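You operate a simulated robot arm through the tools that you are given. There is no shell and no other tool. Be economical: measure what you need, move in short steps, check, and stop when the job is done.

You run a simulated robot arm. Do the job below in one go: nothing can be reset, and whatever is moved stays where it is left.

TASK
Put things in order on the top of the side table. At the end: the silver coffee mill stands where the blue mould stood; the blue mould stands where the beige round brush with a green knob stood; the dough mould with a yellow grip stands on top of the white curd cup; the silver tumbler banded blue stands where the silver coffee mill stood; the beige round brush with a green knob is on the gold brass tray; whatever was shut is shut again. Leave all else as you found it, and nothing knocked over.

Only the result counts: the job must be done as asked and must still hold three seconds after the hand-in. Knocking over, shifting, dropping, spilling or breaking anything else fails it.

THE ROBOT
A 7-joint arm with a two-finger parallel gripper, fixed in place. Base frame: the origin is at the foot of the arm, x ahead of it, y to its left, z up; the work surface is at about z = 800. Units: mm, degrees, N and s.
With the tool pointing down near the work surface it reaches from about 300 to 700 mm from the base axis. Its first joint turns from -66.0 to 66.0 degrees. Payload 1.57 kg.
Tool frame: the origin (TCP) lies between the finger pads and is the grasp point; the fingertips stand 30 mm ahead of it; z points along the fingers, y is the line along which they close. The gripper opens to 110 mm. The fingers are 24 mm wide and 12 mm thick; the gripper's body (48 by 112 mm) begins 78 mm behind the TCP.
Orientation is that of the tool frame in the base frame, as [roll, pitch, yaw] about the fixed x, y, z axes, in that order (R = Rz(yaw) Ry(pitch) Rx(roll)). With the fingers straight down and closing along the base's y, the tool's x points along the base's -x, its y along +y and its z along -z.

THE INTERFACE
- The arm moves only by the tool drive_tool. Its argument "targets" is a list of rows, each an object of numbers (a shift or turn left out is 0, a gripper value left out holds the last): "dx", "dy", "dz": the shift along the base's x, y, z in mm; "rx", "ry", "rz": the turn, a rotation vector about the base's x, y, z in rad. In form: [{"dx": .., "dy": .., "dz": .., "rx": .., "ry": .., "rz": ..}, ...]. A call has 1 to 20 rows; each row is the pose to reach, as a shift and turn from the pose commanded when the call began. "grip" is the opening, from 0 (shut) to 1 (fully open), set as the call begins (left out, the last holds). Rows are played at 5 a second. More than 50 mm and 8.6 degrees between two rows, or a gripper value outside its range, and nothing of the call is played. Where a pose cannot be reached the arm comes as near as it can. A force on the tool above 40 N (or 10 N above the force at the start of the call, whichever is more), or a blocked arm, ends the call early, and 0.2 s more pass. Each finger travels about 108 mm/s and halts on what it meets, pressing with about 30 N; the grip force reading is that of the motor and also rises with nothing between the fingers. The clock runs only during rows and for 0.2 s after the last one: add rows that repeat a pose to give the fingers time. It gives the time, the measured TCP pose, the force on the tool (base axes), the opening and the grip force at its end, in the units of the frame above (readings bear some noise).
- Cameras (640 x 400 px; columns grow to the right, rows downward): "scene" is fixed at [160.5, -378.1, 1419.5]; the picture's right is [0.81, -0.59, 0.00], its down [-0.30, -0.42, -0.85] and it looks along [0.50, 0.69, -0.52] (base axes); focal length 352 px, centre (320, 200). "wrist" rides on the gripper at [70, 16, -141] in the tool frame; the picture's right is [-0.23, 0.97, 0.00], its down [-0.85, -0.20, -0.48] and it looks along [-0.47, -0.11, 0.88] (tool axes); focal length 222 px, centre (320, 200). There is no depth. A picture from a camera that has moved, and an enlarged one, comes with that camera's place and axes in the base frame and with its lens. The place of the scene camera against the robot may be out by one fixed shift of up to 18 mm in any direction.
- snapshot(camera): a new picture of that camera. The clock stands still meanwhile.
- enlarge(camera, box): a new picture of the part [left, top, right, bottom] of that camera's present view, enlarged. The clock stands still meanwhile.
- job_done(): hands the job in; it is judged then, once.

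Go step by step. Nothing tells you positions but the pictures and the camera data: compare them with the known pose of the tool, close in by small moves and look again before you grip or let go. The budget is 120 turns and 76 pictures, counting those below and the enlarged ones. Unless the task says otherwise, let go and move clear before handing in, and close with one line.

The tools are called after ">>>" as a command line: name --argument value ..., lists and objects as JSON in quotes. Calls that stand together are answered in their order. drive_tool: Moves the arm, as the interface text tells. Its arguments: {"type":"object","properties":{"targets":{"type":"array","items":{"type":"object","properties":{"dx":{"type":"number"},"dy":{"type":"number"},"dz":{"type":"number"},"rx":{"type":"number"},"ry":{"type":"number"},"rz":{"type":"number"}}}},"grip":{"type":"number"}},"required":["targets"]} The other tools are called the same way: snapshot (camera) takes a picture; enlarge (camera, box) takes an enlarged picture of a part of a camera's view; job_done () hands the job in.

At the start:

```text
time_s: 0.0
tool_pos: [442.6, 90.1, 1128.2]
ee_rot: [180.0, 0.0, -179.9]
ft_force: [-0.8, -0.6, -0.4]
finger_gap: 110.2
gripper_force: 0.0
```

scene: 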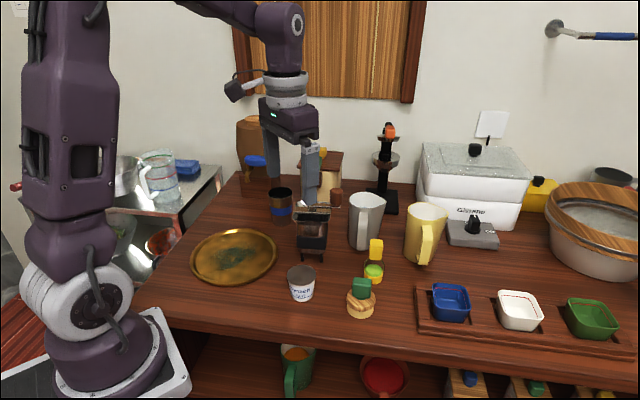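
wrist: 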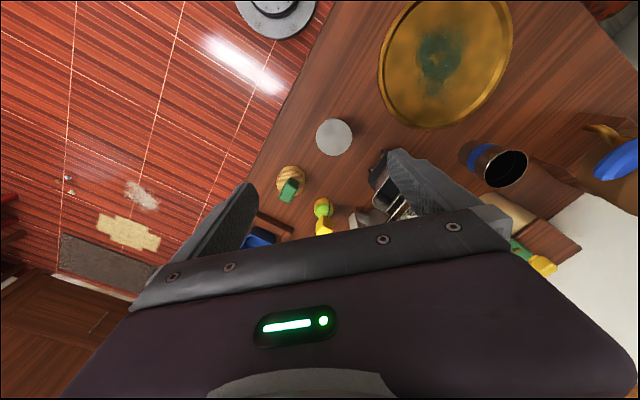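

I see the table with the brass tray, tumbler, mill, cup, brush, dough mould and the blue mould in a wooden rack. I'll look closer first.

>>> enlarge --camera "scene" --box '[240, 160, 400, 260]'

>>> enlarge --camera "scene" --box '[260, 230, 420, 330]'

>>> enlarge --camera "scene" --box '[400, 200, 640, 350]'

```text
4.00 times, centred on (320, 210) of scene
camera zoom: at [160.5, -378.1, 1419.5], right [0.81, -0.59, 0.0], down [-0.3, -0.42, -0.85], along [0.5, 0.69, -0.52], focal length 1406 px, centre (320, 160)
```

zoom: 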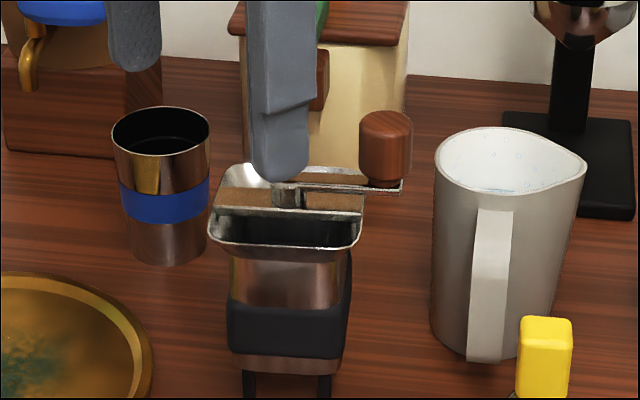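

```text
4.00 times, centred on (340, 280) of scene
camera zoom: at [160.5, -378.1, 1419.5], right [0.81, -0.59, 0.0], down [-0.3, -0.42, -0.85], along [0.5, 0.69, -0.52], focal length 1406 px, centre (240, -120)
```

zoom: 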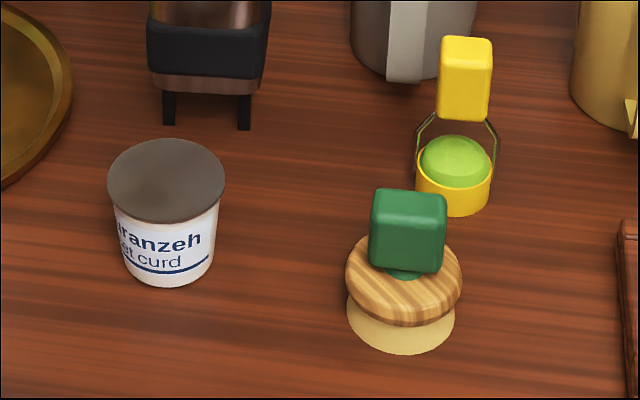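

```text
2.67 times, centred on (520, 275) of scene
camera zoom: at [160.5, -378.1, 1419.5], right [0.81, -0.59, 0.0], down [-0.3, -0.42, -0.85], along [0.5, 0.69, -0.52], focal length 938 px, centre (-213, 0)
```

zoom: 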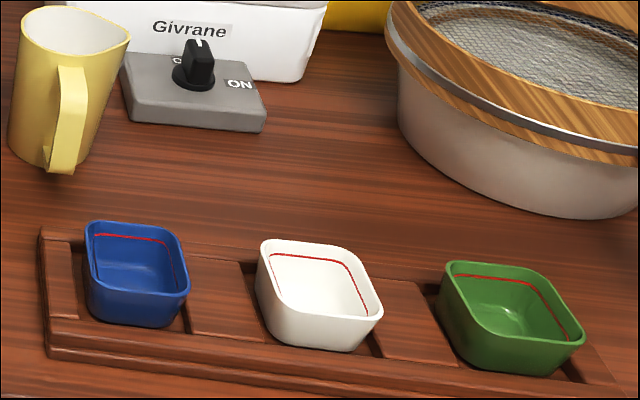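

The brush sits near (550, 0), the cup near (470, 110). I'll move above the brush and look with the wrist camera.

>>> drive_tool --targets '[{"dx": 30, "dy": -28, "dz": -20}, {"dx": 60, "dy": -55, "dz": -50}, {"dx": 85, "dy": -80, "dz": -85}, {"dx": 107, "dy": -92, "dz": -128}, {"dx": 107, "dy": -92, "dz": -148}]'

>>> snapshot --camera "wrist"

>>> snapshot --camera "scene"

```text
refused: row 2 steps farther than a row can; nothing moved
```

```text
70 pictures are left
camera wrist: at [372.2, 107.5, 1267.4], right [0.23, 0.97, 0.0], down [0.85, -0.2, 0.48], along [0.47, -0.11, -0.88], focal length 222 px, centre (320, 200)
```

wrist: 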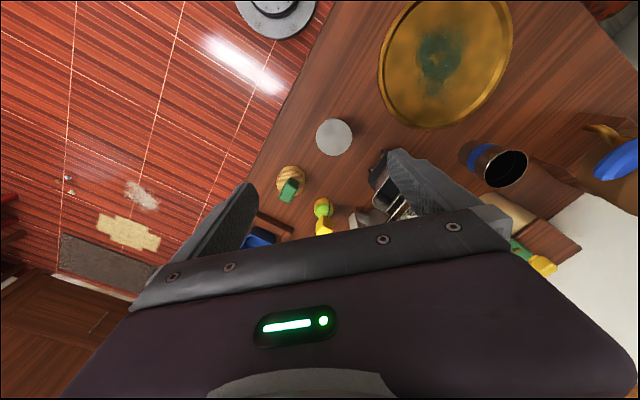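

```text
69 pictures are left
```

scene: 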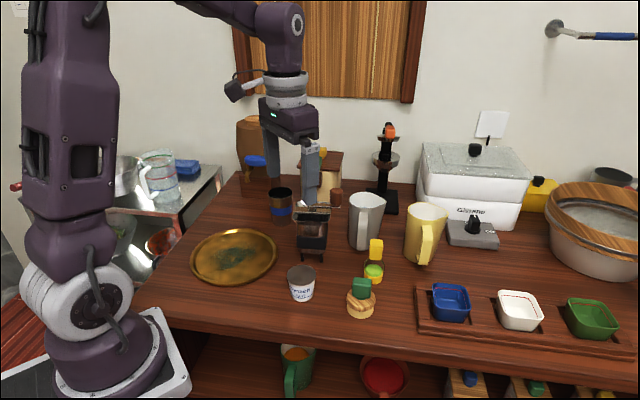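

The row steps were too long, so nothing moved. I'll repeat with smaller steps.

>>> drive_tool --targets '[{"dx": 22, "dy": -20, "dz": -28}, {"dx": 44, "dy": -40, "dz": -56}, {"dx": 66, "dy": -60, "dz": -84}, {"dx": 88, "dy": -78, "dz": -112}, {"dx": 107, "dy": -92, "dz": -140}, {"dx": 107, "dy": -92, "dz": -148}]'

>>> snapshot --camera "wrist"

>>> snapshot --camera "scene"

```text
time_s: 1.4
tool_pos: [549.3, -3.0, 979.0]
ee_rot: [179.9, 0.1, -179.9]
ft_force: [-0.4, -0.9, -0.2]
finger_gap: 109.6
gripper_force: 0.0
```

```text
68 pictures are left
camera wrist: at [479.5, 14.9, 1119.4], right [0.23, 0.97, 0.0], down [0.85, -0.2, 0.48], along [0.47, -0.11, -0.88], focal length 222 px, centre (320, 200)
```

wrist: 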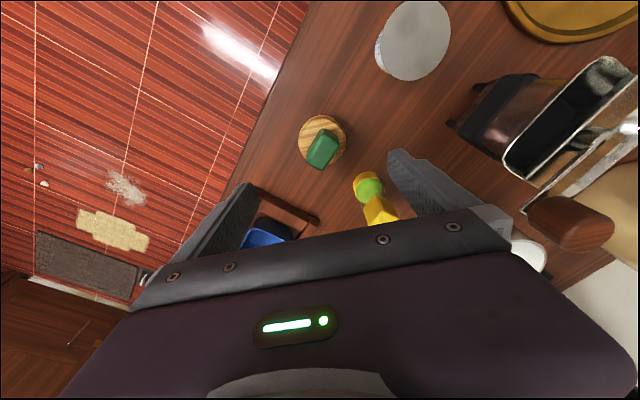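

```text
67 pictures are left
```

scene: 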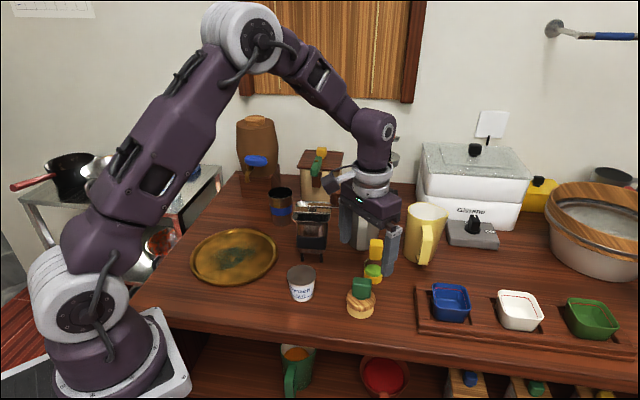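

>>> enlarge --camera "wrist" --box '[270, 90, 430, 240]'

```text
2.67 times, centred on (350, 165) of wrist
camera zoom: at [479.5, 14.9, 1119.4], right [0.23, 0.97, 0.0], down [0.85, -0.2, 0.48], along [0.47, -0.11, -0.88], focal length 592 px, centre (240, 293)
```

zoom: 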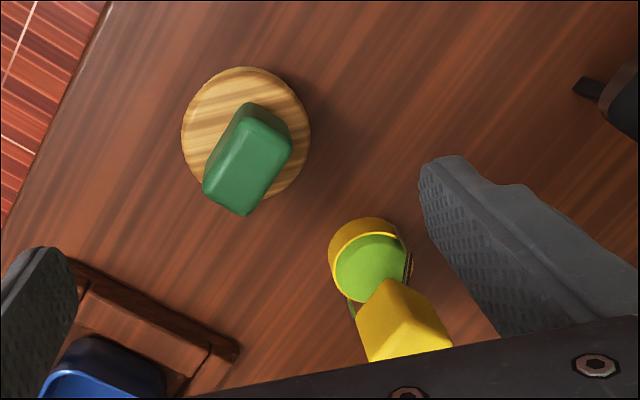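

The brush is at about (551, 1), its knob's long side at about -39°. I'll turn the gripper so it closes across the thin side, narrow it and come lower.

>>> drive_tool --targets '[{"dz": -5, "rz": -0.14}, {"dz": -10, "rz": -0.28}, {"dz": -15, "rz": -0.42}, {"dx": 1, "dy": 4, "dz": -20, "rz": -0.56}, {"dx": 2, "dy": 4, "dz": -30, "rz": -0.68}, {"dx": 2, "dy": 4, "dz": -40, "rz": -0.68}]' --grip 0.6

>>> enlarge --camera "wrist" --box '[200, 60, 440, 210]'

>>> enlarge --camera "scene" --box '[300, 200, 460, 325]'

```text
time_s: 2.8
tool_pos: [551.2, 2.0, 938.3]
ee_rot: [-180.0, 0.0, 140.8]
ft_force: [0.2, -0.4, 0.8]
finger_gap: 65.9
gripper_force: 0.1
```

```text
2.67 times, centred on (320, 135) of wrist
camera zoom: at [507.4, 59.8, 1079.5], right [0.79, 0.61, 0.0], down [0.54, -0.69, 0.48], along [0.29, -0.38, -0.88], focal length 592 px, centre (320, 373)
```

zoom: 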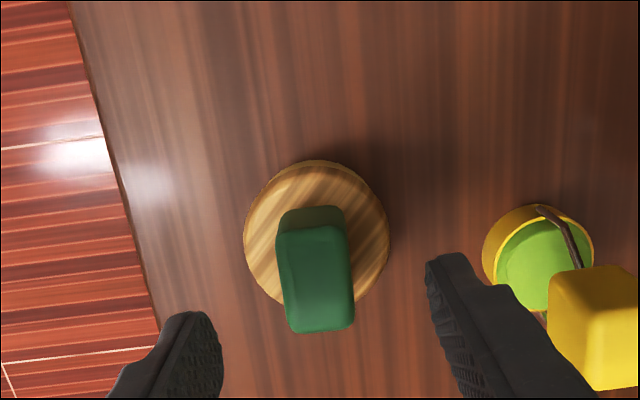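

```text
3.20 times, centred on (380, 262) of scene
camera zoom: at [160.5, -378.1, 1419.5], right [0.81, -0.59, 0.0], down [-0.3, -0.42, -0.85], along [0.5, 0.69, -0.52], focal length 1125 px, centre (128, 0)
```

zoom: 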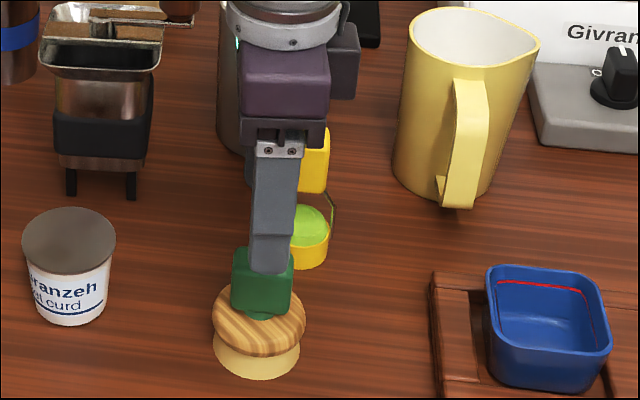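

The knob is nearly centred; a further small turn (−8°) and descent next, then a check from the side.

>>> drive_tool --targets '[{"dx": -1, "dy": 1, "dz": -15, "rz": -0.07}, {"dx": -2, "dy": 2, "dz": -35, "rz": -0.13}, {"dx": -2, "dy": 2, "dz": -50, "rz": -0.13}, {"dx": -2, "dy": 2, "dz": -58, "rz": -0.13}]'

>>> enlarge --camera "wrist" --box '[200, 60, 440, 210]'

>>> enlarge --camera "scene" --box '[300, 220, 428, 320]'

```text
time_s: 3.8
tool_pos: [549.1, 4.5, 880.4]
ee_rot: [180.0, 0.0, 133.4]
ft_force: [-0.1, -0.1, -0.6]
finger_gap: 65.9
gripper_force: 0.1
```

```text
2.67 times, centred on (320, 135) of wrist
camera zoom: at [512.7, 66.8, 1021.5], right [0.86, 0.51, 0.0], down [0.44, -0.76, 0.48], along [0.24, -0.41, -0.88], focal length 592 px, centre (320, 373)
```

zoom: 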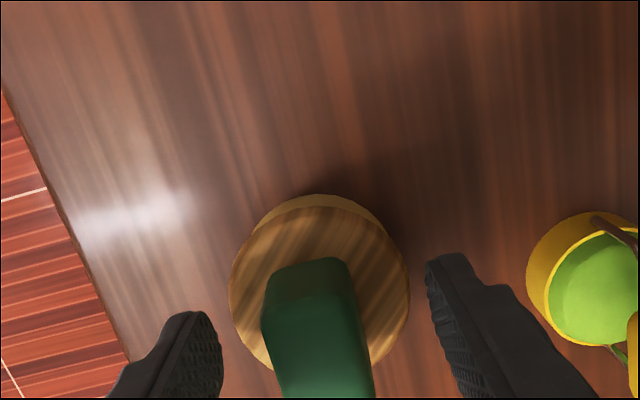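

```text
4.00 times, centred on (364, 270) of scene
camera zoom: at [160.5, -378.1, 1419.5], right [0.81, -0.59, 0.0], down [-0.3, -0.42, -0.85], along [0.5, 0.69, -0.52], focal length 1406 px, centre (144, -80)
```

zoom: 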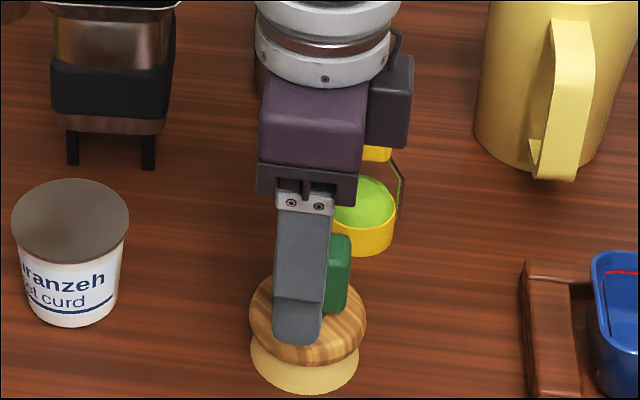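

>>> drive_tool --targets '[{"dz": -6}, {"dz": -6}]'

>>> drive_tool --targets '[{}, {}, {}, {}]' --grip 0

>>> drive_tool --targets '[{"dz": 10}, {"dz": 30}]'

>>> enlarge --camera "scene" --box '[300, 200, 428, 320]'

```text
time_s: 4.4
tool_pos: [549.1, 4.2, 875.7]
ee_rot: [180.0, 0.0, 133.7]
ft_force: [0.3, -0.3, -0.5]
finger_gap: 65.9
gripper_force: 0.0
```

```text
time_s: 5.4
tool_pos: [548.4, 4.4, 874.6]
ee_rot: [-180.0, 0.1, 133.6]
ft_force: [-0.8, 0.3, -0.3]
finger_gap: 25.3
gripper_force: 29.8
```

```text
time_s: 6.0
tool_pos: [548.0, 3.8, 904.1]
ee_rot: [180.0, 0.1, 133.7]
ft_force: [0.1, -0.4, -1.1]
finger_gap: 25.7
gripper_force: 29.9
```

```text
3.33 times, centred on (364, 260) of scene
camera zoom: at [160.5, -378.1, 1419.5], right [0.81, -0.59, 0.0], down [-0.3, -0.42, -0.85], along [0.5, 0.69, -0.52], focal length 1172 px, centre (173, 0)
```

zoom: 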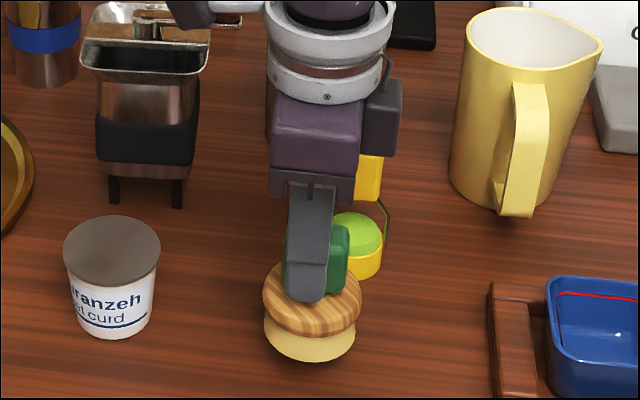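

The brush is held. The brass tray's centre is about (388, 317); I'll lift and carry it there.

>>> drive_tool --targets '[{"dz": 40}, {"dz": 85}, {"dx": -16, "dy": 31, "dz": 100}, {"dx": -36, "dy": 70, "dz": 100}, {"dx": -56, "dy": 110, "dz": 100}, {"dx": -76, "dy": 150, "dz": 100}, {"dx": -96, "dy": 190, "dz": 100}, {"dx": -116, "dy": 230, "dz": 100}, {"dx": -136, "dy": 270, "dz": 80}, {"dx": -152, "dy": 300, "dz": 50}, {"dx": -160, "dy": 313, "dz": 20}, {"dx": -160, "dy": 313, "dz": 5}, {"dx": -160, "dy": 313, "dz": 5}]'

>>> snapshot --camera "wrist"

>>> snapshot --camera "scene"

```text
time_s: 8.8
tool_pos: [390.1, 317.0, 908.6]
ee_rot: [180.0, 0.1, 133.5]
ft_force: [0.5, -0.3, -1.6]
finger_gap: 25.4
gripper_force: 30.3
```

```text
60 pictures are left
camera wrist: at [352.5, 381.0, 1050.0], right [0.86, 0.51, 0.0], down [0.44, -0.76, 0.48], along [0.24, -0.41, -0.88], focal length 222 px, centre (320, 200)
```

wrist: 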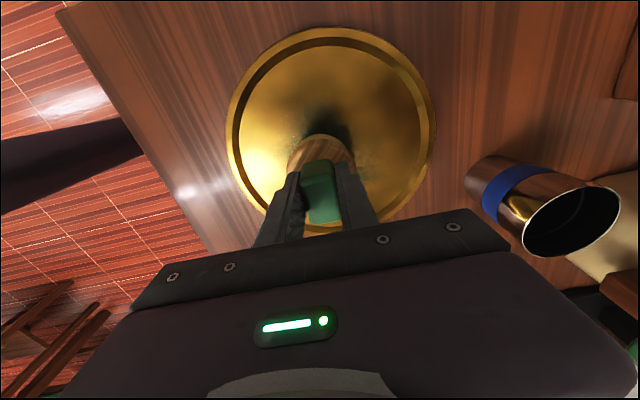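

```text
59 pictures are left
```

scene: 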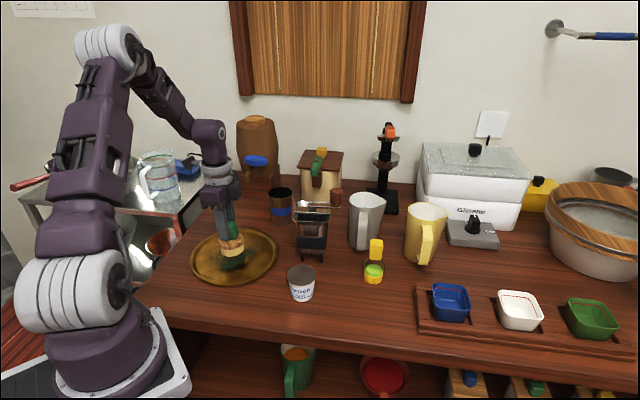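

The brush hangs over the tray's middle. I'll lower gently until contact.

>>> drive_tool --targets '[{"dz": -10}, {"dz": -18}, {"dz": -21}, {"dz": -24}]'

>>> drive_tool --targets '[{"dz": -2}, {"dz": -4}, {"dz": -4}]'

>>> enlarge --camera "scene" --box '[170, 190, 298, 290]'

```text
time_s: 9.8
tool_pos: [388.9, 318.1, 884.6]
ee_rot: [180.0, 0.1, 133.5]
ft_force: [0.1, 0.0, -0.5]
finger_gap: 25.6
gripper_force: 30.1
```

```text
time_s: 10.6
tool_pos: [389.7, 316.9, 881.7]
ee_rot: [180.0, 0.0, 133.7]
ft_force: [-2.1, -2.1, 12.5]
finger_gap: 25.3
gripper_force: 29.5
```

```text
4.00 times, centred on (234, 240) of scene
camera zoom: at [160.3, -378.3, 1419.4], right [0.81, -0.59, 0.0], down [-0.3, -0.42, -0.85], along [0.5, 0.69, -0.52], focal length 1406 px, centre (664, 40)
```

zoom: 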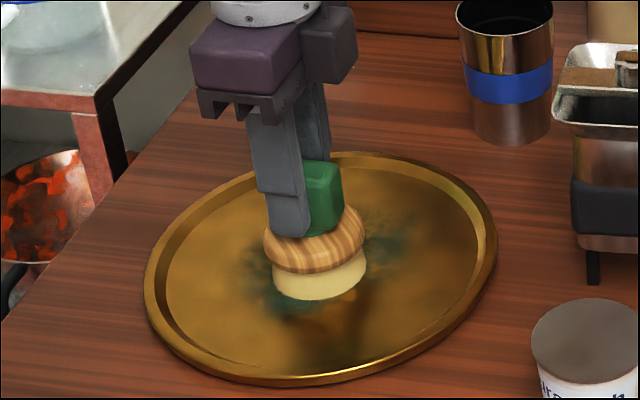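

The brush is down on the tray. I'll release and rise.

>>> drive_tool --targets '[{"dz": 2}, {"dz": 2}, {"dz": 2}]' --grip 0.6

>>> drive_tool --targets '[{"dz": 30}, {"dz": 75}, {"dz": 120}]'

>>> snapshot --camera "wrist"

```text
time_s: 11.4
tool_pos: [388.6, 317.6, 882.4]
ee_rot: [180.0, 0.0, 133.5]
ft_force: [-0.7, -0.2, -0.5]
finger_gap: 66.0
gripper_force: 0.1
```

```text
time_s: 12.2
tool_pos: [388.6, 316.0, 1002.8]
ee_rot: [180.0, 0.1, 133.5]
ft_force: [0.0, -0.9, 0.4]
finger_gap: 66.1
gripper_force: 0.1
```

```text
57 pictures are left
camera wrist: at [352.5, 380.2, 1144.2], right [0.86, 0.51, 0.0], down [0.44, -0.76, 0.48], along [0.24, -0.41, -0.88], focal length 222 px, centre (320, 200)
```

wrist: 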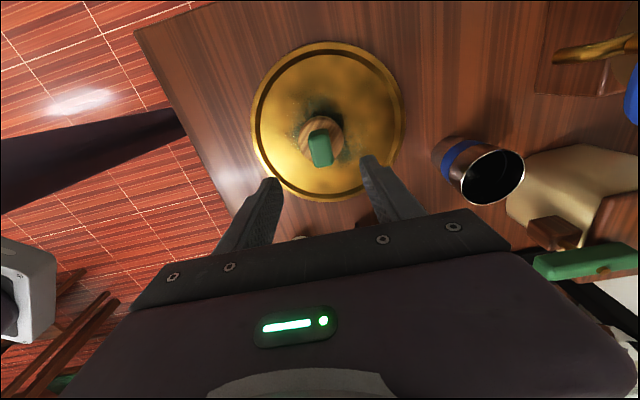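

Brush placed on the tray. Now to the blue mould, estimated near (693, −120).

>>> drive_tool --targets '[{"dx": 25, "dy": -36, "dz": 10}, {"dx": 50, "dy": -72, "dz": 20}, {"dx": 75, "dy": -108, "dz": 20}, {"dx": 100, "dy": -144, "dz": 20}, {"dx": 125, "dy": -180, "dz": 20}, {"dx": 150, "dy": -216, "dz": 20}, {"dx": 175, "dy": -252, "dz": 20}, {"dx": 200, "dy": -288, "dz": 10}, {"dx": 225, "dy": -324}, {"dx": 250, "dy": -360}, {"dx": 275, "dy": -396}, {"dx": 300, "dy": -434, "dz": -10}, {"dx": 300, "dy": -434, "dz": -20}]' --grip 1

>>> snapshot --camera "wrist"

```text
time_s: 15.0
tool_pos: [675.1, -96.8, 997.0]
ee_rot: [-179.9, 0.1, 133.4]
ft_force: [0.0, 0.3, -0.2]
finger_gap: 109.9
gripper_force: 0.1
out of reach, approached as far as the arm can: row 12, 13
```

```text
56 pictures are left
camera wrist: at [638.8, -33.5, 1137.6], right [0.86, 0.51, 0.0], down [0.44, -0.76, 0.48], along [0.24, -0.41, -0.88], focal length 222 px, centre (320, 200)
```

wrist: 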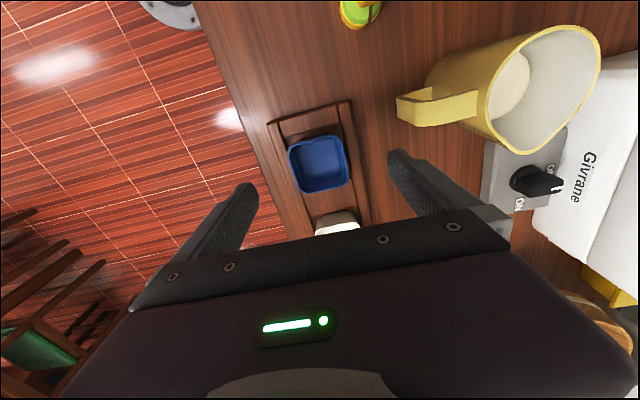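

>>> enlarge --camera "wrist" --box '[250, 80, 410, 240]'

```text
2.50 times, centred on (330, 160) of wrist
camera zoom: at [638.8, -33.5, 1137.6], right [0.86, 0.51, 0.0], down [0.44, -0.76, 0.48], along [0.24, -0.41, -0.88], focal length 555 px, centre (295, 300)
```

zoom: 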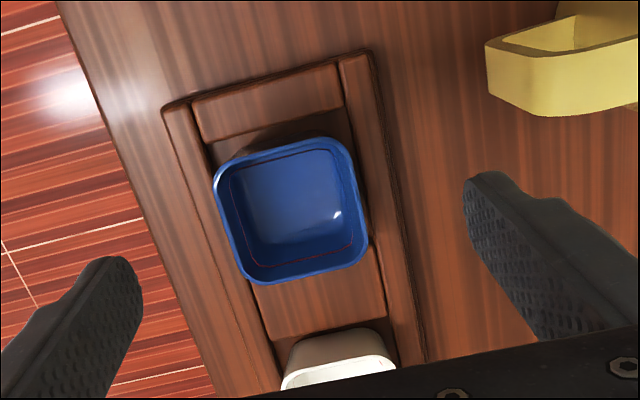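

The mould's rim is near (690, −121, 850), aligned with the gripper. I'll come down some and see whether the arm reaches there.

>>> drive_tool --targets '[{"dz": -20}, {"dz": -40}, {"dz": -60}, {"dz": -80}]'

```text
time_s: 16.0
tool_pos: [675.6, -95.9, 917.2]
ee_rot: [180.0, 0.0, 133.6]
ft_force: [0.0, -0.5, -0.6]
finger_gap: 110.0
gripper_force: 0.0
```

>>> drive_tool --targets '[{"dx": 7, "dy": -12}, {"dx": 14.5, "dy": -25}, {"dx": 14.5, "dy": -25}]'

>>> enlarge --camera "wrist" --box '[200, 80, 440, 230]'

>>> enlarge --camera "scene" --box '[390, 230, 550, 350]'

```text
time_s: 16.8
tool_pos: [681.1, -109.4, 916.3]
ee_rot: [-180.0, 0.0, 133.6]
ft_force: [0.4, -1.5, 0.7]
finger_gap: 110.1
gripper_force: 0.1
out of reach, approached as far as the arm can: row 2, 3
```

```text
2.67 times, centred on (320, 155) of wrist
camera zoom: at [645.4, -45.6, 1058.2], right [0.86, 0.51, 0.0], down [0.44, -0.76, 0.48], along [0.24, -0.41, -0.88], focal length 592 px, centre (320, 320)
```

zoom: 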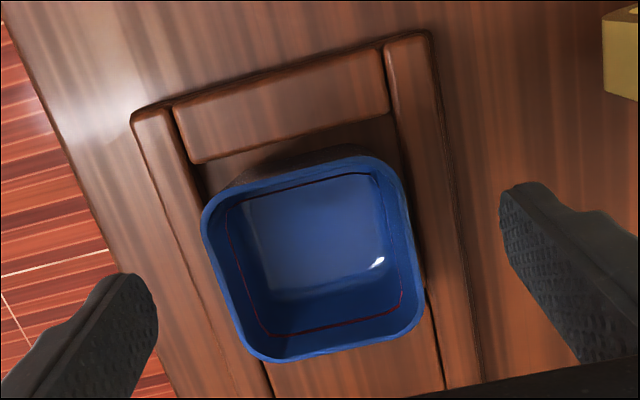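

```text
3.33 times, centred on (470, 290) of scene
camera zoom: at [160.5, -378.2, 1419.5], right [0.81, -0.59, 0.0], down [-0.3, -0.42, -0.85], along [0.5, 0.69, -0.52], focal length 1172 px, centre (-180, -100)
```

zoom: 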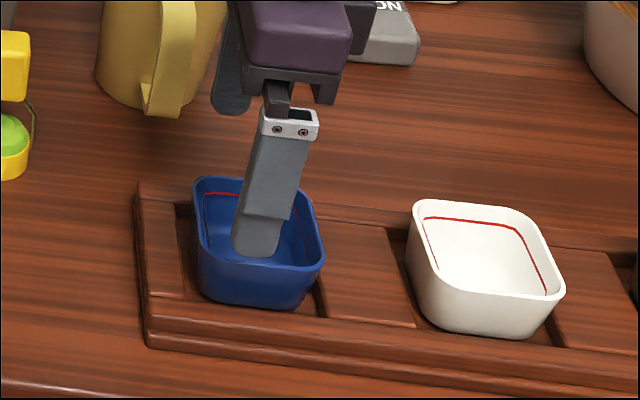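

The mould's centre is about (686, −121), ~12 mm beyond, along the finger-width direction. I'll go lower and check reach again.

>>> drive_tool --targets '[{"dz": -20}, {"dz": -36}, {"dx": 2, "dy": -4, "dz": -36}, {"dx": 4, "dy": -9, "dz": -36}]'

>>> enlarge --camera "scene" --box '[390, 230, 550, 350]'

```text
time_s: 17.8
tool_pos: [686.3, -115.9, 880.9]
ee_rot: [179.9, 0.0, 133.6]
ft_force: [0.1, -0.8, 0.2]
finger_gap: 110.1
gripper_force: 0.1
```

```text
3.33 times, centred on (470, 290) of scene
camera zoom: at [160.5, -378.1, 1419.5], right [0.81, -0.59, 0.0], down [-0.3, -0.42, -0.85], along [0.5, 0.69, -0.52], focal length 1172 px, centre (-180, -100)
```

zoom: 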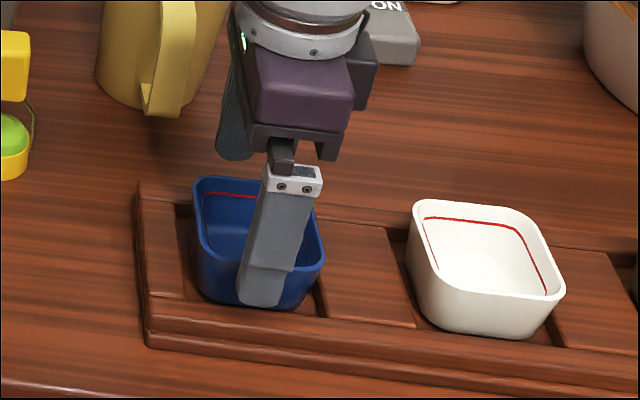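

>>> drive_tool --targets '[{"dy": -3, "dz": -14}, {"dy": -4, "dz": -26}, {"dy": -5, "dz": -29}]'

>>> enlarge --camera "wrist" --box '[200, 80, 440, 230]'

>>> enlarge --camera "scene" --box '[400, 260, 500, 340]'

```text
time_s: 18.6
tool_pos: [685.5, -122.0, 856.0]
ee_rot: [-180.0, 0.1, 133.4]
ft_force: [-7.5, 4.1, 10.7]
finger_gap: 110.0
gripper_force: 0.0
stopped in row 3: the force on the tool passed its limit (the readings are from after the stop); the commanded pose is now the measured one
```

```text
2.67 times, centred on (320, 155) of wrist
camera zoom: at [648.7, -58.6, 996.8], right [0.86, 0.51, 0.0], down [0.44, -0.76, 0.48], along [0.24, -0.41, -0.88], focal length 592 px, centre (320, 320)
```

zoom: 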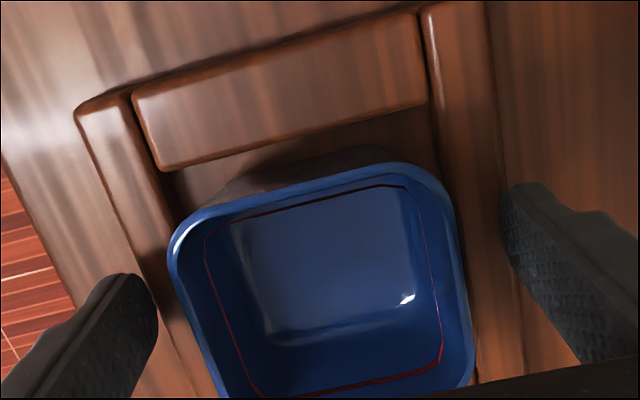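

```text
5.00 times, centred on (450, 300) of scene
camera zoom: at [160.1, -378.0, 1419.6], right [0.81, -0.59, 0.0], down [-0.3, -0.42, -0.85], along [0.5, 0.69, -0.52], focal length 1758 px, centre (-330, -300)
```

zoom: 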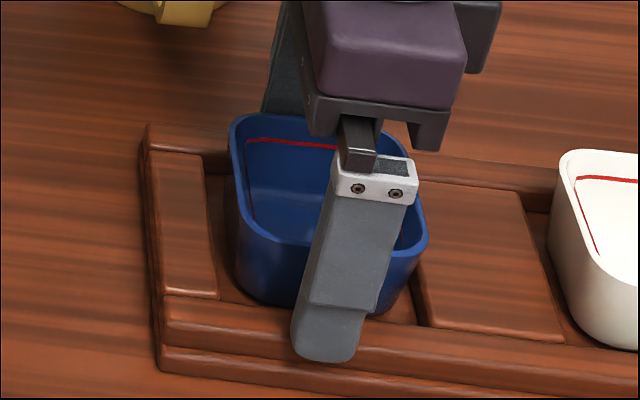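

A fingertip touched the rack's rail (top about z = 826). I'll rise 4 mm and close on the mould.

>>> drive_tool --targets '[{"dz": 4}, {"dz": 4}]'

>>> drive_tool --targets '[{}, {}, {}, {}]' --grip 0

>>> enlarge --camera "scene" --box '[400, 260, 500, 340]'

```text
time_s: 19.2
tool_pos: [687.1, -122.4, 859.4]
ee_rot: [179.9, 0.0, 133.4]
ft_force: [0.3, 0.7, 0.2]
finger_gap: 110.0
gripper_force: 0.0
```

```text
time_s: 20.2
tool_pos: [685.6, -121.4, 859.1]
ee_rot: [179.9, 0.1, 133.6]
ft_force: [0.9, 0.0, 1.4]
finger_gap: 73.6
gripper_force: 29.9
```

```text
5.00 times, centred on (450, 300) of scene
camera zoom: at [160.5, -378.1, 1419.5], right [0.81, -0.59, 0.0], down [-0.3, -0.42, -0.85], along [0.5, 0.69, -0.52], focal length 1758 px, centre (-330, -300)
```

zoom: 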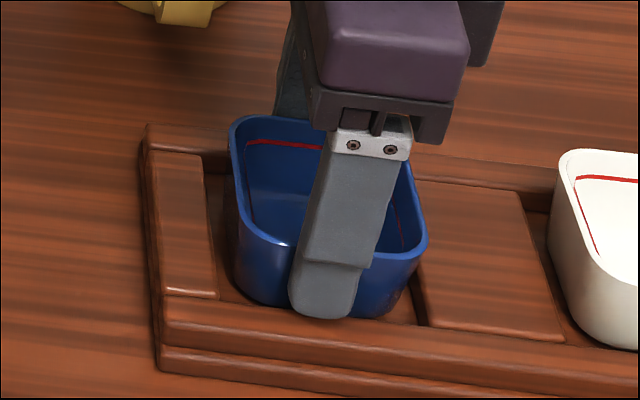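

Gripped. Lifting a little, then up and back toward the brush's old spot.

>>> drive_tool --targets '[{"dz": 8}, {"dz": 16}, {"dz": 26}, {"dx": -4, "dy": 3, "dz": 34}, {"dx": -10, "dy": 8, "dz": 50}, {"dx": -22, "dy": 18, "dz": 70}, {"dx": -40, "dy": 34, "dz": 85}, {"dx": -70, "dy": 60, "dz": 90}]'

>>> snapshot --camera "wrist"

>>> enlarge --camera "scene" --box '[340, 200, 580, 350]'

```text
time_s: 22.0
tool_pos: [615.0, -61.9, 949.4]
ee_rot: [179.8, 0.1, 133.5]
ft_force: [-0.5, 0.1, -0.4]
finger_gap: 73.1
gripper_force: 30.1
```

```text
48 pictures are left
camera wrist: at [579.1, 0.8, 1090.1], right [0.86, 0.51, 0.0], down [0.44, -0.76, 0.48], along [0.24, -0.41, -0.88], focal length 222 px, centre (320, 200)
```

wrist: 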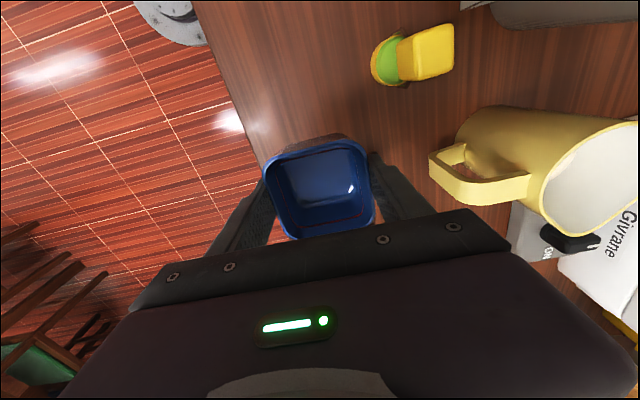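

```text
2.67 times, centred on (460, 275) of scene
camera zoom: at [160.5, -378.2, 1419.5], right [0.81, -0.59, 0.0], down [-0.3, -0.42, -0.85], along [0.5, 0.69, -0.52], focal length 938 px, centre (-53, 0)
```

zoom: 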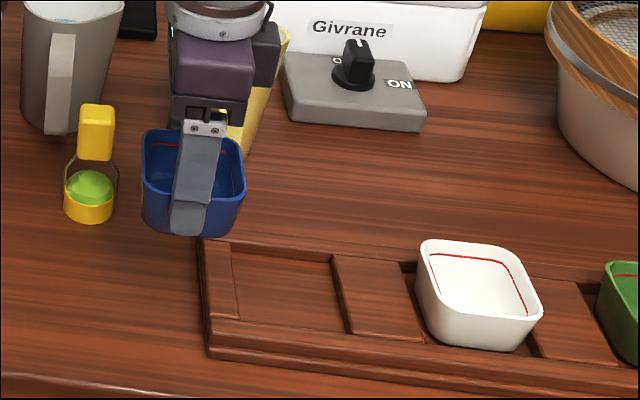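

The mould is held and the slot in the rack is empty. Moving over the brush's old spot (548, 4) and lowering.

>>> drive_tool --targets '[{"dx": -20, "dy": 20}, {"dx": -45, "dy": 45}, {"dx": -66.5, "dy": 66}, {"dx": -66.5, "dy": 66, "dz": -30}, {"dx": -66.5, "dy": 66, "dz": -60}, {"dx": -66.5, "dy": 66, "dz": -80}]'

>>> enlarge --camera "scene" --box '[260, 210, 452, 330]'

```text
time_s: 23.4
tool_pos: [549.8, 3.5, 870.0]
ee_rot: [179.9, 0.1, 133.6]
ft_force: [-0.4, 0.5, -0.7]
finger_gap: 73.0
gripper_force: 29.8
```

```text
3.33 times, centred on (356, 270) of scene
camera zoom: at [160.5, -378.1, 1419.5], right [0.81, -0.59, 0.0], down [-0.3, -0.42, -0.85], along [0.5, 0.69, -0.52], focal length 1172 px, centre (200, -33)
```

zoom: 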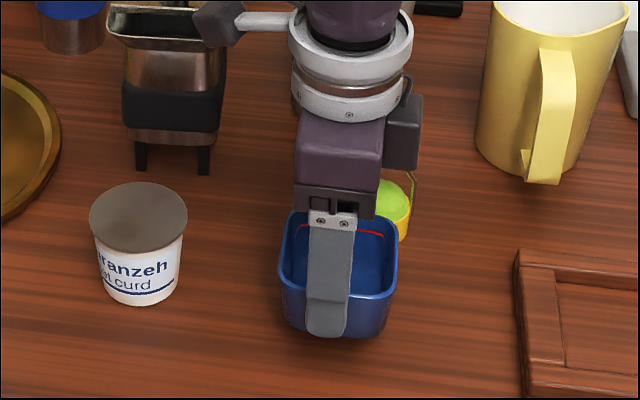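

>>> drive_tool --targets '[{"dx": -1, "dz": -6}, {"dx": -1, "dz": -11}, {"dx": -1, "dz": -15}]'

>>> drive_tool --targets '[{"dz": -2}, {"dz": -4}, {"dz": -6}, {"dz": -8}]'

```text
time_s: 24.2
tool_pos: [548.3, 4.5, 853.8]
ee_rot: [179.9, 0.1, 133.5]
ft_force: [0.1, 0.0, -1.0]
finger_gap: 72.8
gripper_force: 30.0
```

```text
time_s: 25.2
tool_pos: [548.3, 3.2, 847.0]
ee_rot: [-180.0, 0.1, 133.6]
ft_force: [-3.4, 0.4, 16.2]
finger_gap: 73.0
gripper_force: 29.8
```

Contact with the table. Releasing modestly (to 88 mm) and rising.

>>> drive_tool --targets '[{"dz": 2}, {"dz": 2}]' --grip 0.8

>>> drive_tool --targets '[{"dz": 20}, {"dz": 50}, {"dz": 90}, {"dz": 130}, {"dz": 160}]'

>>> snapshot --camera "wrist"

>>> snapshot --camera "scene"

```text
time_s: 25.8
tool_pos: [547.7, 3.5, 847.7]
ee_rot: [179.9, 0.1, 133.6]
ft_force: [0.0, -0.7, -0.7]
finger_gap: 88.2
gripper_force: 0.0
```

```text
time_s: 27.0
tool_pos: [547.9, 3.6, 1009.4]
ee_rot: [179.9, 0.1, 133.5]
ft_force: [0.1, 0.0, -1.0]
finger_gap: 87.9
gripper_force: 0.0
```

```text
45 pictures are left
camera wrist: at [510.8, 67.3, 1149.3], right [0.86, 0.51, 0.0], down [0.44, -0.76, 0.48], along [0.24, -0.41, -0.88], focal length 222 px, centre (320, 200)
```

wrist: 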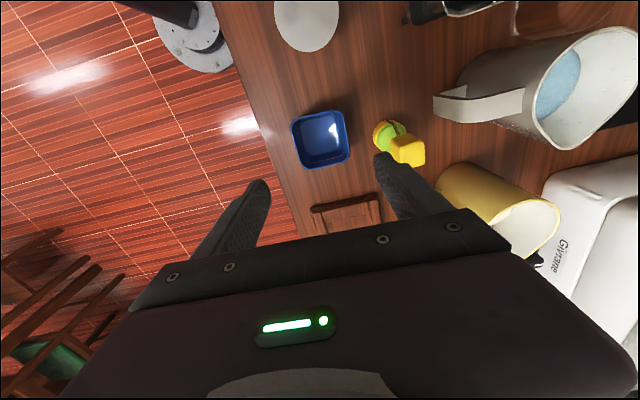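

```text
44 pictures are left
```

scene: 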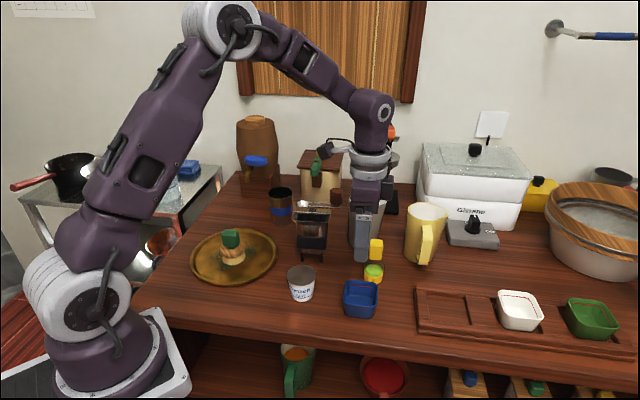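

The mould stands in the brush's old place. Next the mill, near (558, 201); I'll look from above it.

>>> drive_tool --targets '[{"dz": 30}, {"dx": 2, "dy": 40, "dz": 60}, {"dx": 4, "dy": 80, "dz": 80}, {"dx": 6, "dy": 120, "dz": 90}, {"dx": 8, "dy": 160, "dz": 90}, {"dx": 8, "dy": 196, "dz": 90}, {"dx": 8, "dy": 196, "dz": 90}]' --grip 1

>>> snapshot --camera "wrist"

>>> enlarge --camera "scene" --box '[260, 180, 388, 280]'

```text
time_s: 28.6
tool_pos: [556.5, 199.5, 1096.9]
ee_rot: [180.0, 0.1, 133.5]
ft_force: [-1.0, 0.7, 0.6]
finger_gap: 110.1
gripper_force: 0.0
```

```text
43 pictures are left
camera wrist: at [519.7, 263.3, 1238.9], right [0.86, 0.51, 0.0], down [0.44, -0.76, 0.48], along [0.24, -0.41, -0.88], focal length 222 px, centre (320, 200)
```

wrist: 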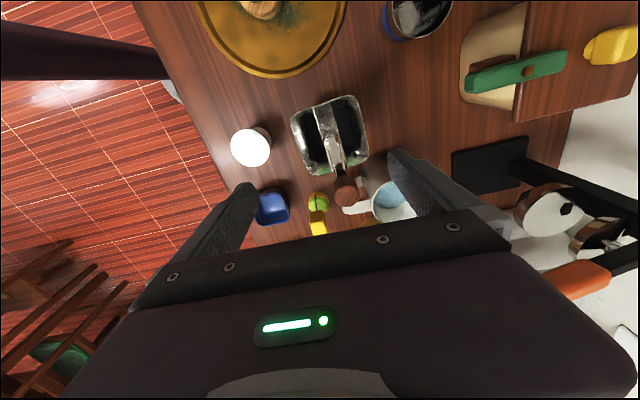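

```text
4.00 times, centred on (324, 230) of scene
camera zoom: at [160.5, -378.1, 1419.5], right [0.81, -0.59, 0.0], down [-0.3, -0.42, -0.85], along [0.5, 0.69, -0.52], focal length 1406 px, centre (304, 80)
```

zoom: 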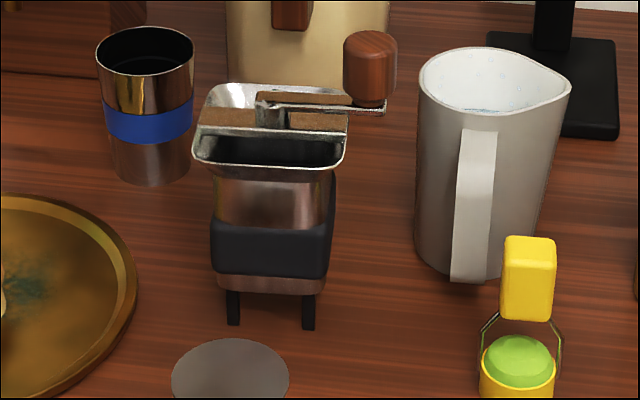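

The mill's hopper is centred near (566, 214), top about z = 935, crank pointing along −42°, i.e. between the fingers' planes. I'll tilt the tool 8° about the closing axis (needed for reach at the rack) and come closer.

>>> drive_tool --targets '[{"dx": 3, "dy": 5, "dz": -25, "rx": -0.05, "ry": -0.048}, {"dx": 6, "dy": 10, "dz": -50, "rx": -0.1015, "ry": -0.0963}, {"dx": 9.5, "dy": 14.5, "dz": -75, "rx": -0.1015, "ry": -0.0963}, {"dx": 9.5, "dy": 14.5, "dz": -85, "rx": -0.1015, "ry": -0.0963}]'

>>> enlarge --camera "wrist" --box '[190, 50, 450, 230]'

>>> enlarge --camera "scene" --box '[260, 140, 388, 260]'

```text
time_s: 29.6
tool_pos: [565.3, 215.0, 1012.5]
ee_rot: [179.9, 8.1, 133.6]
ft_force: [-0.2, 0.2, -0.5]
finger_gap: 110.2
gripper_force: 0.1
```

```text
2.22 times, centred on (320, 140) of wrist
camera zoom: at [516.0, 291.6, 1142.9], right [0.86, 0.51, 0.03], down [0.39, -0.7, 0.59], along [0.33, -0.5, -0.8], focal length 494 px, centre (320, 333)
```

zoom: 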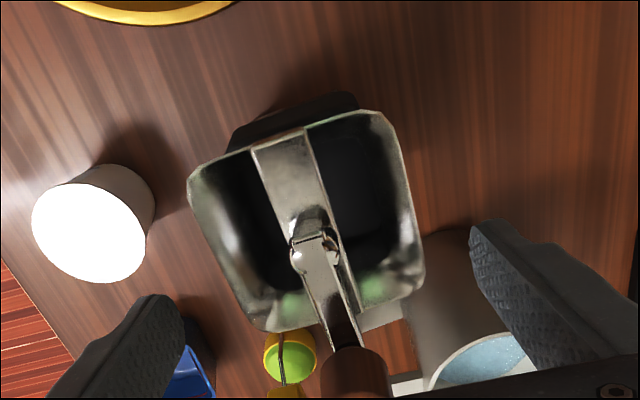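

```text
3.33 times, centred on (324, 200) of scene
camera zoom: at [160.5, -378.1, 1419.5], right [0.81, -0.59, 0.0], down [-0.3, -0.42, -0.85], along [0.5, 0.69, -0.52], focal length 1172 px, centre (307, 200)
```

zoom: 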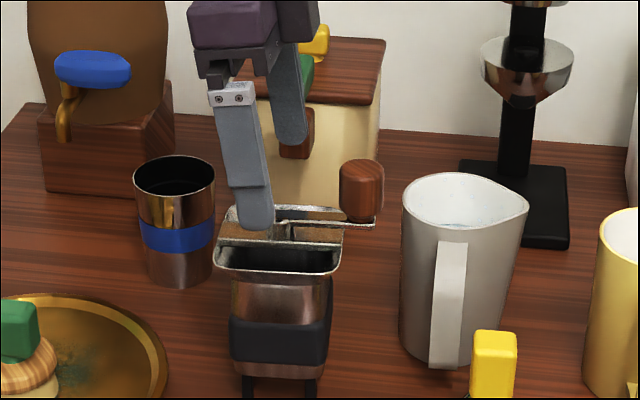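

The hopper is ~82 mm wide and turned about 6° from the gripper. I'll correct, descend part way and look.

>>> drive_tool --targets '[{"dx": 1.5, "dy": -0.5, "dz": -15, "rz": 0.06}, {"dx": 3, "dy": -1, "dz": -35, "rz": 0.11}, {"dx": 3, "dy": -1, "dz": -55, "rz": 0.11}]'

>>> enlarge --camera "wrist" --box '[190, 50, 450, 230]'

>>> enlarge --camera "scene" --box '[260, 160, 388, 260]'

```text
time_s: 30.4
tool_pos: [569.2, 213.8, 957.6]
ee_rot: [180.0, 8.1, 139.9]
ft_force: [-0.1, -0.3, -0.2]
finger_gap: 110.0
gripper_force: 0.0
```

```text
2.22 times, centred on (320, 140) of wrist
camera zoom: at [511.3, 284.3, 1087.4], right [0.8, 0.6, 0.03], down [0.47, -0.66, 0.59], along [0.38, -0.46, -0.8], focal length 494 px, centre (320, 333)
```

zoom: 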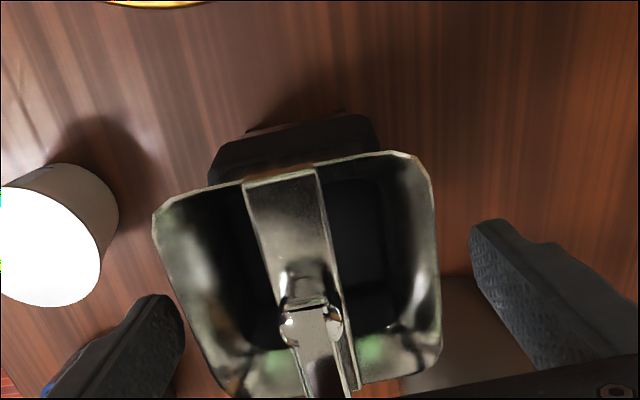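

```text
4.00 times, centred on (324, 210) of scene
camera zoom: at [160.5, -378.1, 1419.5], right [0.81, -0.59, 0.0], down [-0.3, -0.42, -0.85], along [0.5, 0.69, -0.52], focal length 1406 px, centre (304, 160)
```

zoom: 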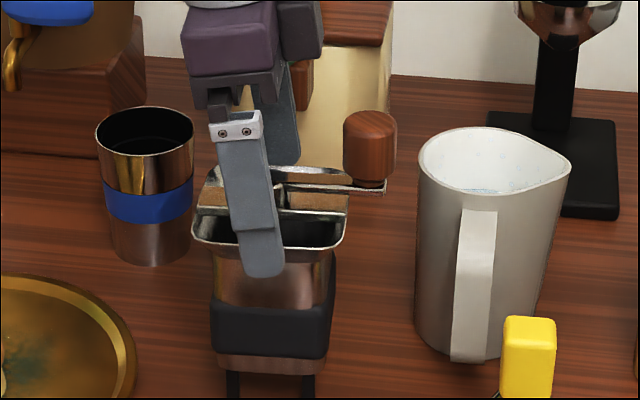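

>>> drive_tool --targets '[{"dx": -2, "dy": -2.5}, {"dx": -2, "dy": -2.5, "dz": -12}, {"dx": -2, "dy": -2.5, "dz": -24}, {"dx": -2, "dy": -2.5, "dz": -33}]'

>>> enlarge --camera "wrist" --box '[190, 50, 450, 230]'

>>> enlarge --camera "scene" --box '[260, 160, 388, 260]'

```text
time_s: 31.4
tool_pos: [566.7, 211.3, 924.9]
ee_rot: [179.9, 8.1, 139.9]
ft_force: [-1.0, 0.2, 0.2]
finger_gap: 110.0
gripper_force: 0.1
```

```text
2.22 times, centred on (320, 140) of wrist
camera zoom: at [509.1, 281.6, 1054.9], right [0.8, 0.6, 0.03], down [0.47, -0.66, 0.59], along [0.38, -0.46, -0.8], focal length 494 px, centre (320, 333)
```

zoom: 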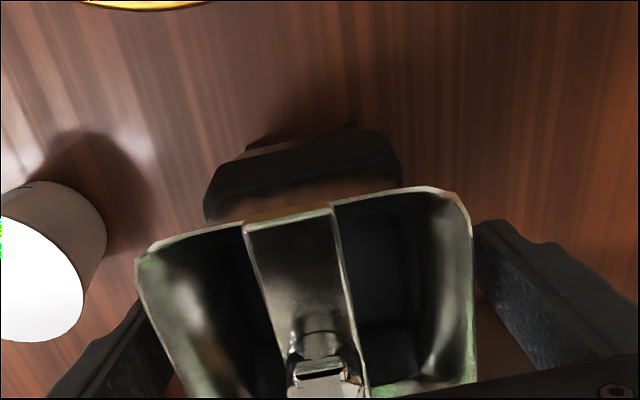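

```text
4.00 times, centred on (324, 210) of scene
camera zoom: at [160.5, -378.1, 1419.5], right [0.81, -0.59, 0.0], down [-0.3, -0.42, -0.85], along [0.5, 0.69, -0.52], focal length 1406 px, centre (304, 160)
```

zoom: 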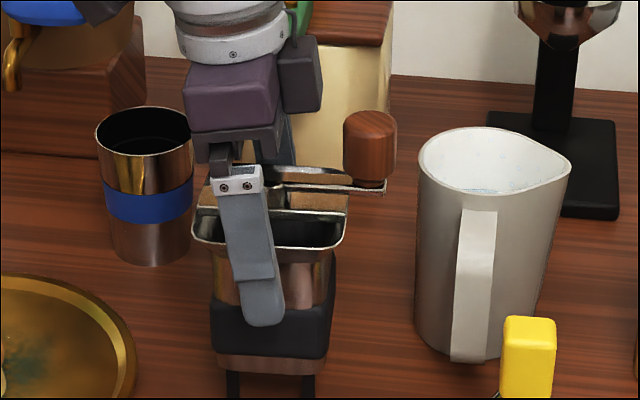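

Fingers straddle the hopper. I'll rise so the pads meet the rim, then close.

>>> drive_tool --targets '[{"dz": 8}, {"dz": 11}]'

>>> drive_tool --targets '[{}, {}, {}, {}]' --grip 0

>>> enlarge --camera "scene" --box '[260, 160, 388, 280]'

```text
time_s: 32.0
tool_pos: [567.7, 211.9, 935.7]
ee_rot: [-180.0, 8.1, 139.9]
ft_force: [-0.4, -0.2, 0.9]
finger_gap: 110.1
gripper_force: 0.2
```

```text
time_s: 33.0
tool_pos: [566.5, 211.0, 937.3]
ee_rot: [-180.0, 8.1, 139.9]
ft_force: [-2.1, -1.6, 3.1]
finger_gap: 91.7
gripper_force: 29.5
```

```text
3.33 times, centred on (324, 220) of scene
camera zoom: at [160.4, -378.2, 1419.5], right [0.81, -0.59, 0.0], down [-0.3, -0.42, -0.85], along [0.5, 0.69, -0.52], focal length 1172 px, centre (307, 133)
```

zoom: 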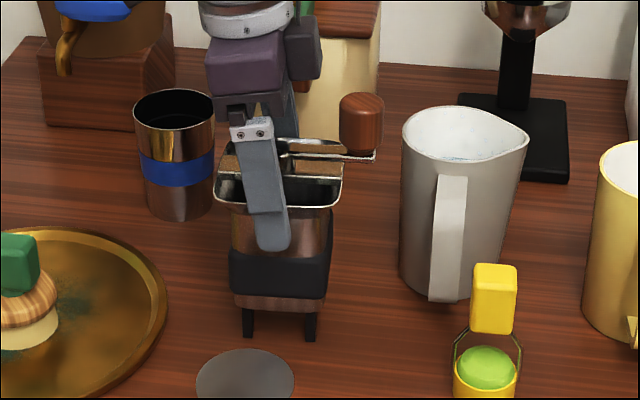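

>>> drive_tool --targets '[{"dz": 4}, {"dz": 10}, {"dz": 16}]'

>>> enlarge --camera "scene" --box '[260, 160, 388, 280]'

```text
time_s: 33.8
tool_pos: [566.2, 210.6, 951.6]
ee_rot: [179.9, 8.0, 139.9]
ft_force: [0.5, -0.2, -2.9]
finger_gap: 91.7
gripper_force: 30.4
```

```text
3.33 times, centred on (324, 220) of scene
camera zoom: at [160.6, -378.1, 1419.5], right [0.81, -0.59, 0.0], down [-0.3, -0.42, -0.85], along [0.5, 0.69, -0.52], focal length 1172 px, centre (307, 133)
```

zoom: 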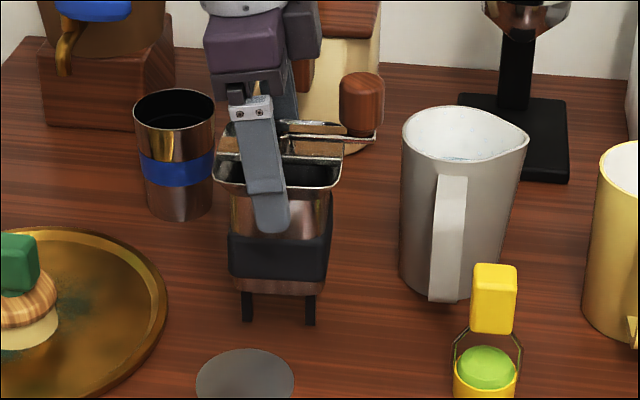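

The mill is lifted level and light. I'll carry it high around the front to the rack, turning 6° back to line up with the slot.

>>> drive_tool --targets '[{"dz": 40}, {"dz": 85}, {"dx": -20, "dy": -20, "dz": 95}, {"dx": -42, "dy": -55, "dz": 95}, {"dx": -50, "dy": -95, "dz": 95}, {"dx": -50, "dy": -140, "dz": 95}, {"dx": -50, "dy": -185, "dz": 95}, {"dx": -50, "dy": -230, "dz": 95}, {"dx": -45, "dy": -270, "dz": 95, "rz": -0.05}, {"dx": -25, "dy": -305, "dz": 95, "rz": -0.11}, {"dx": 10, "dy": -322, "dz": 90, "rz": -0.11}, {"dx": 48, "dy": -330, "dz": 80, "rz": -0.11}, {"dx": 78, "dy": -332, "dz": 65, "rz": -0.11}, {"dx": 78, "dy": -332, "dz": 50, "rz": -0.11}]'

>>> snapshot --camera "scene"

>>> snapshot --camera "wrist"

```text
time_s: 36.8
tool_pos: [645.1, -121.9, 1000.4]
ee_rot: [180.0, 8.0, 133.4]
ft_force: [0.2, -0.6, -3.3]
finger_gap: 91.7
gripper_force: 29.7
```

```text
33 pictures are left
```

scene: 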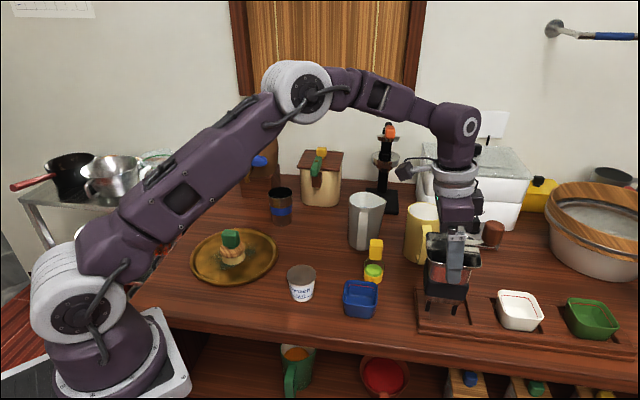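

```text
32 pictures are left
camera wrist: at [595.4, -44.4, 1130.5], right [0.86, 0.51, 0.03], down [0.39, -0.7, 0.59], along [0.32, -0.5, -0.8], focal length 222 px, centre (320, 200)
```

wrist: 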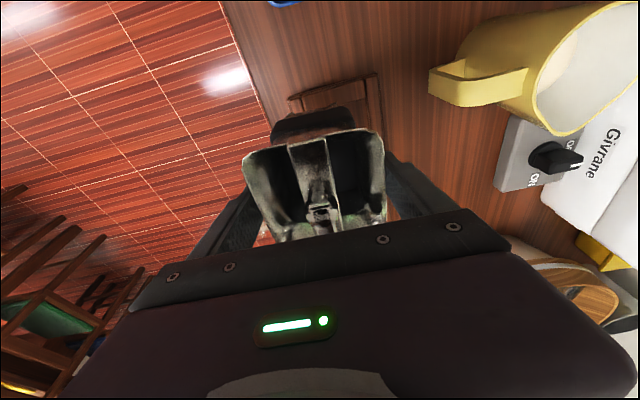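

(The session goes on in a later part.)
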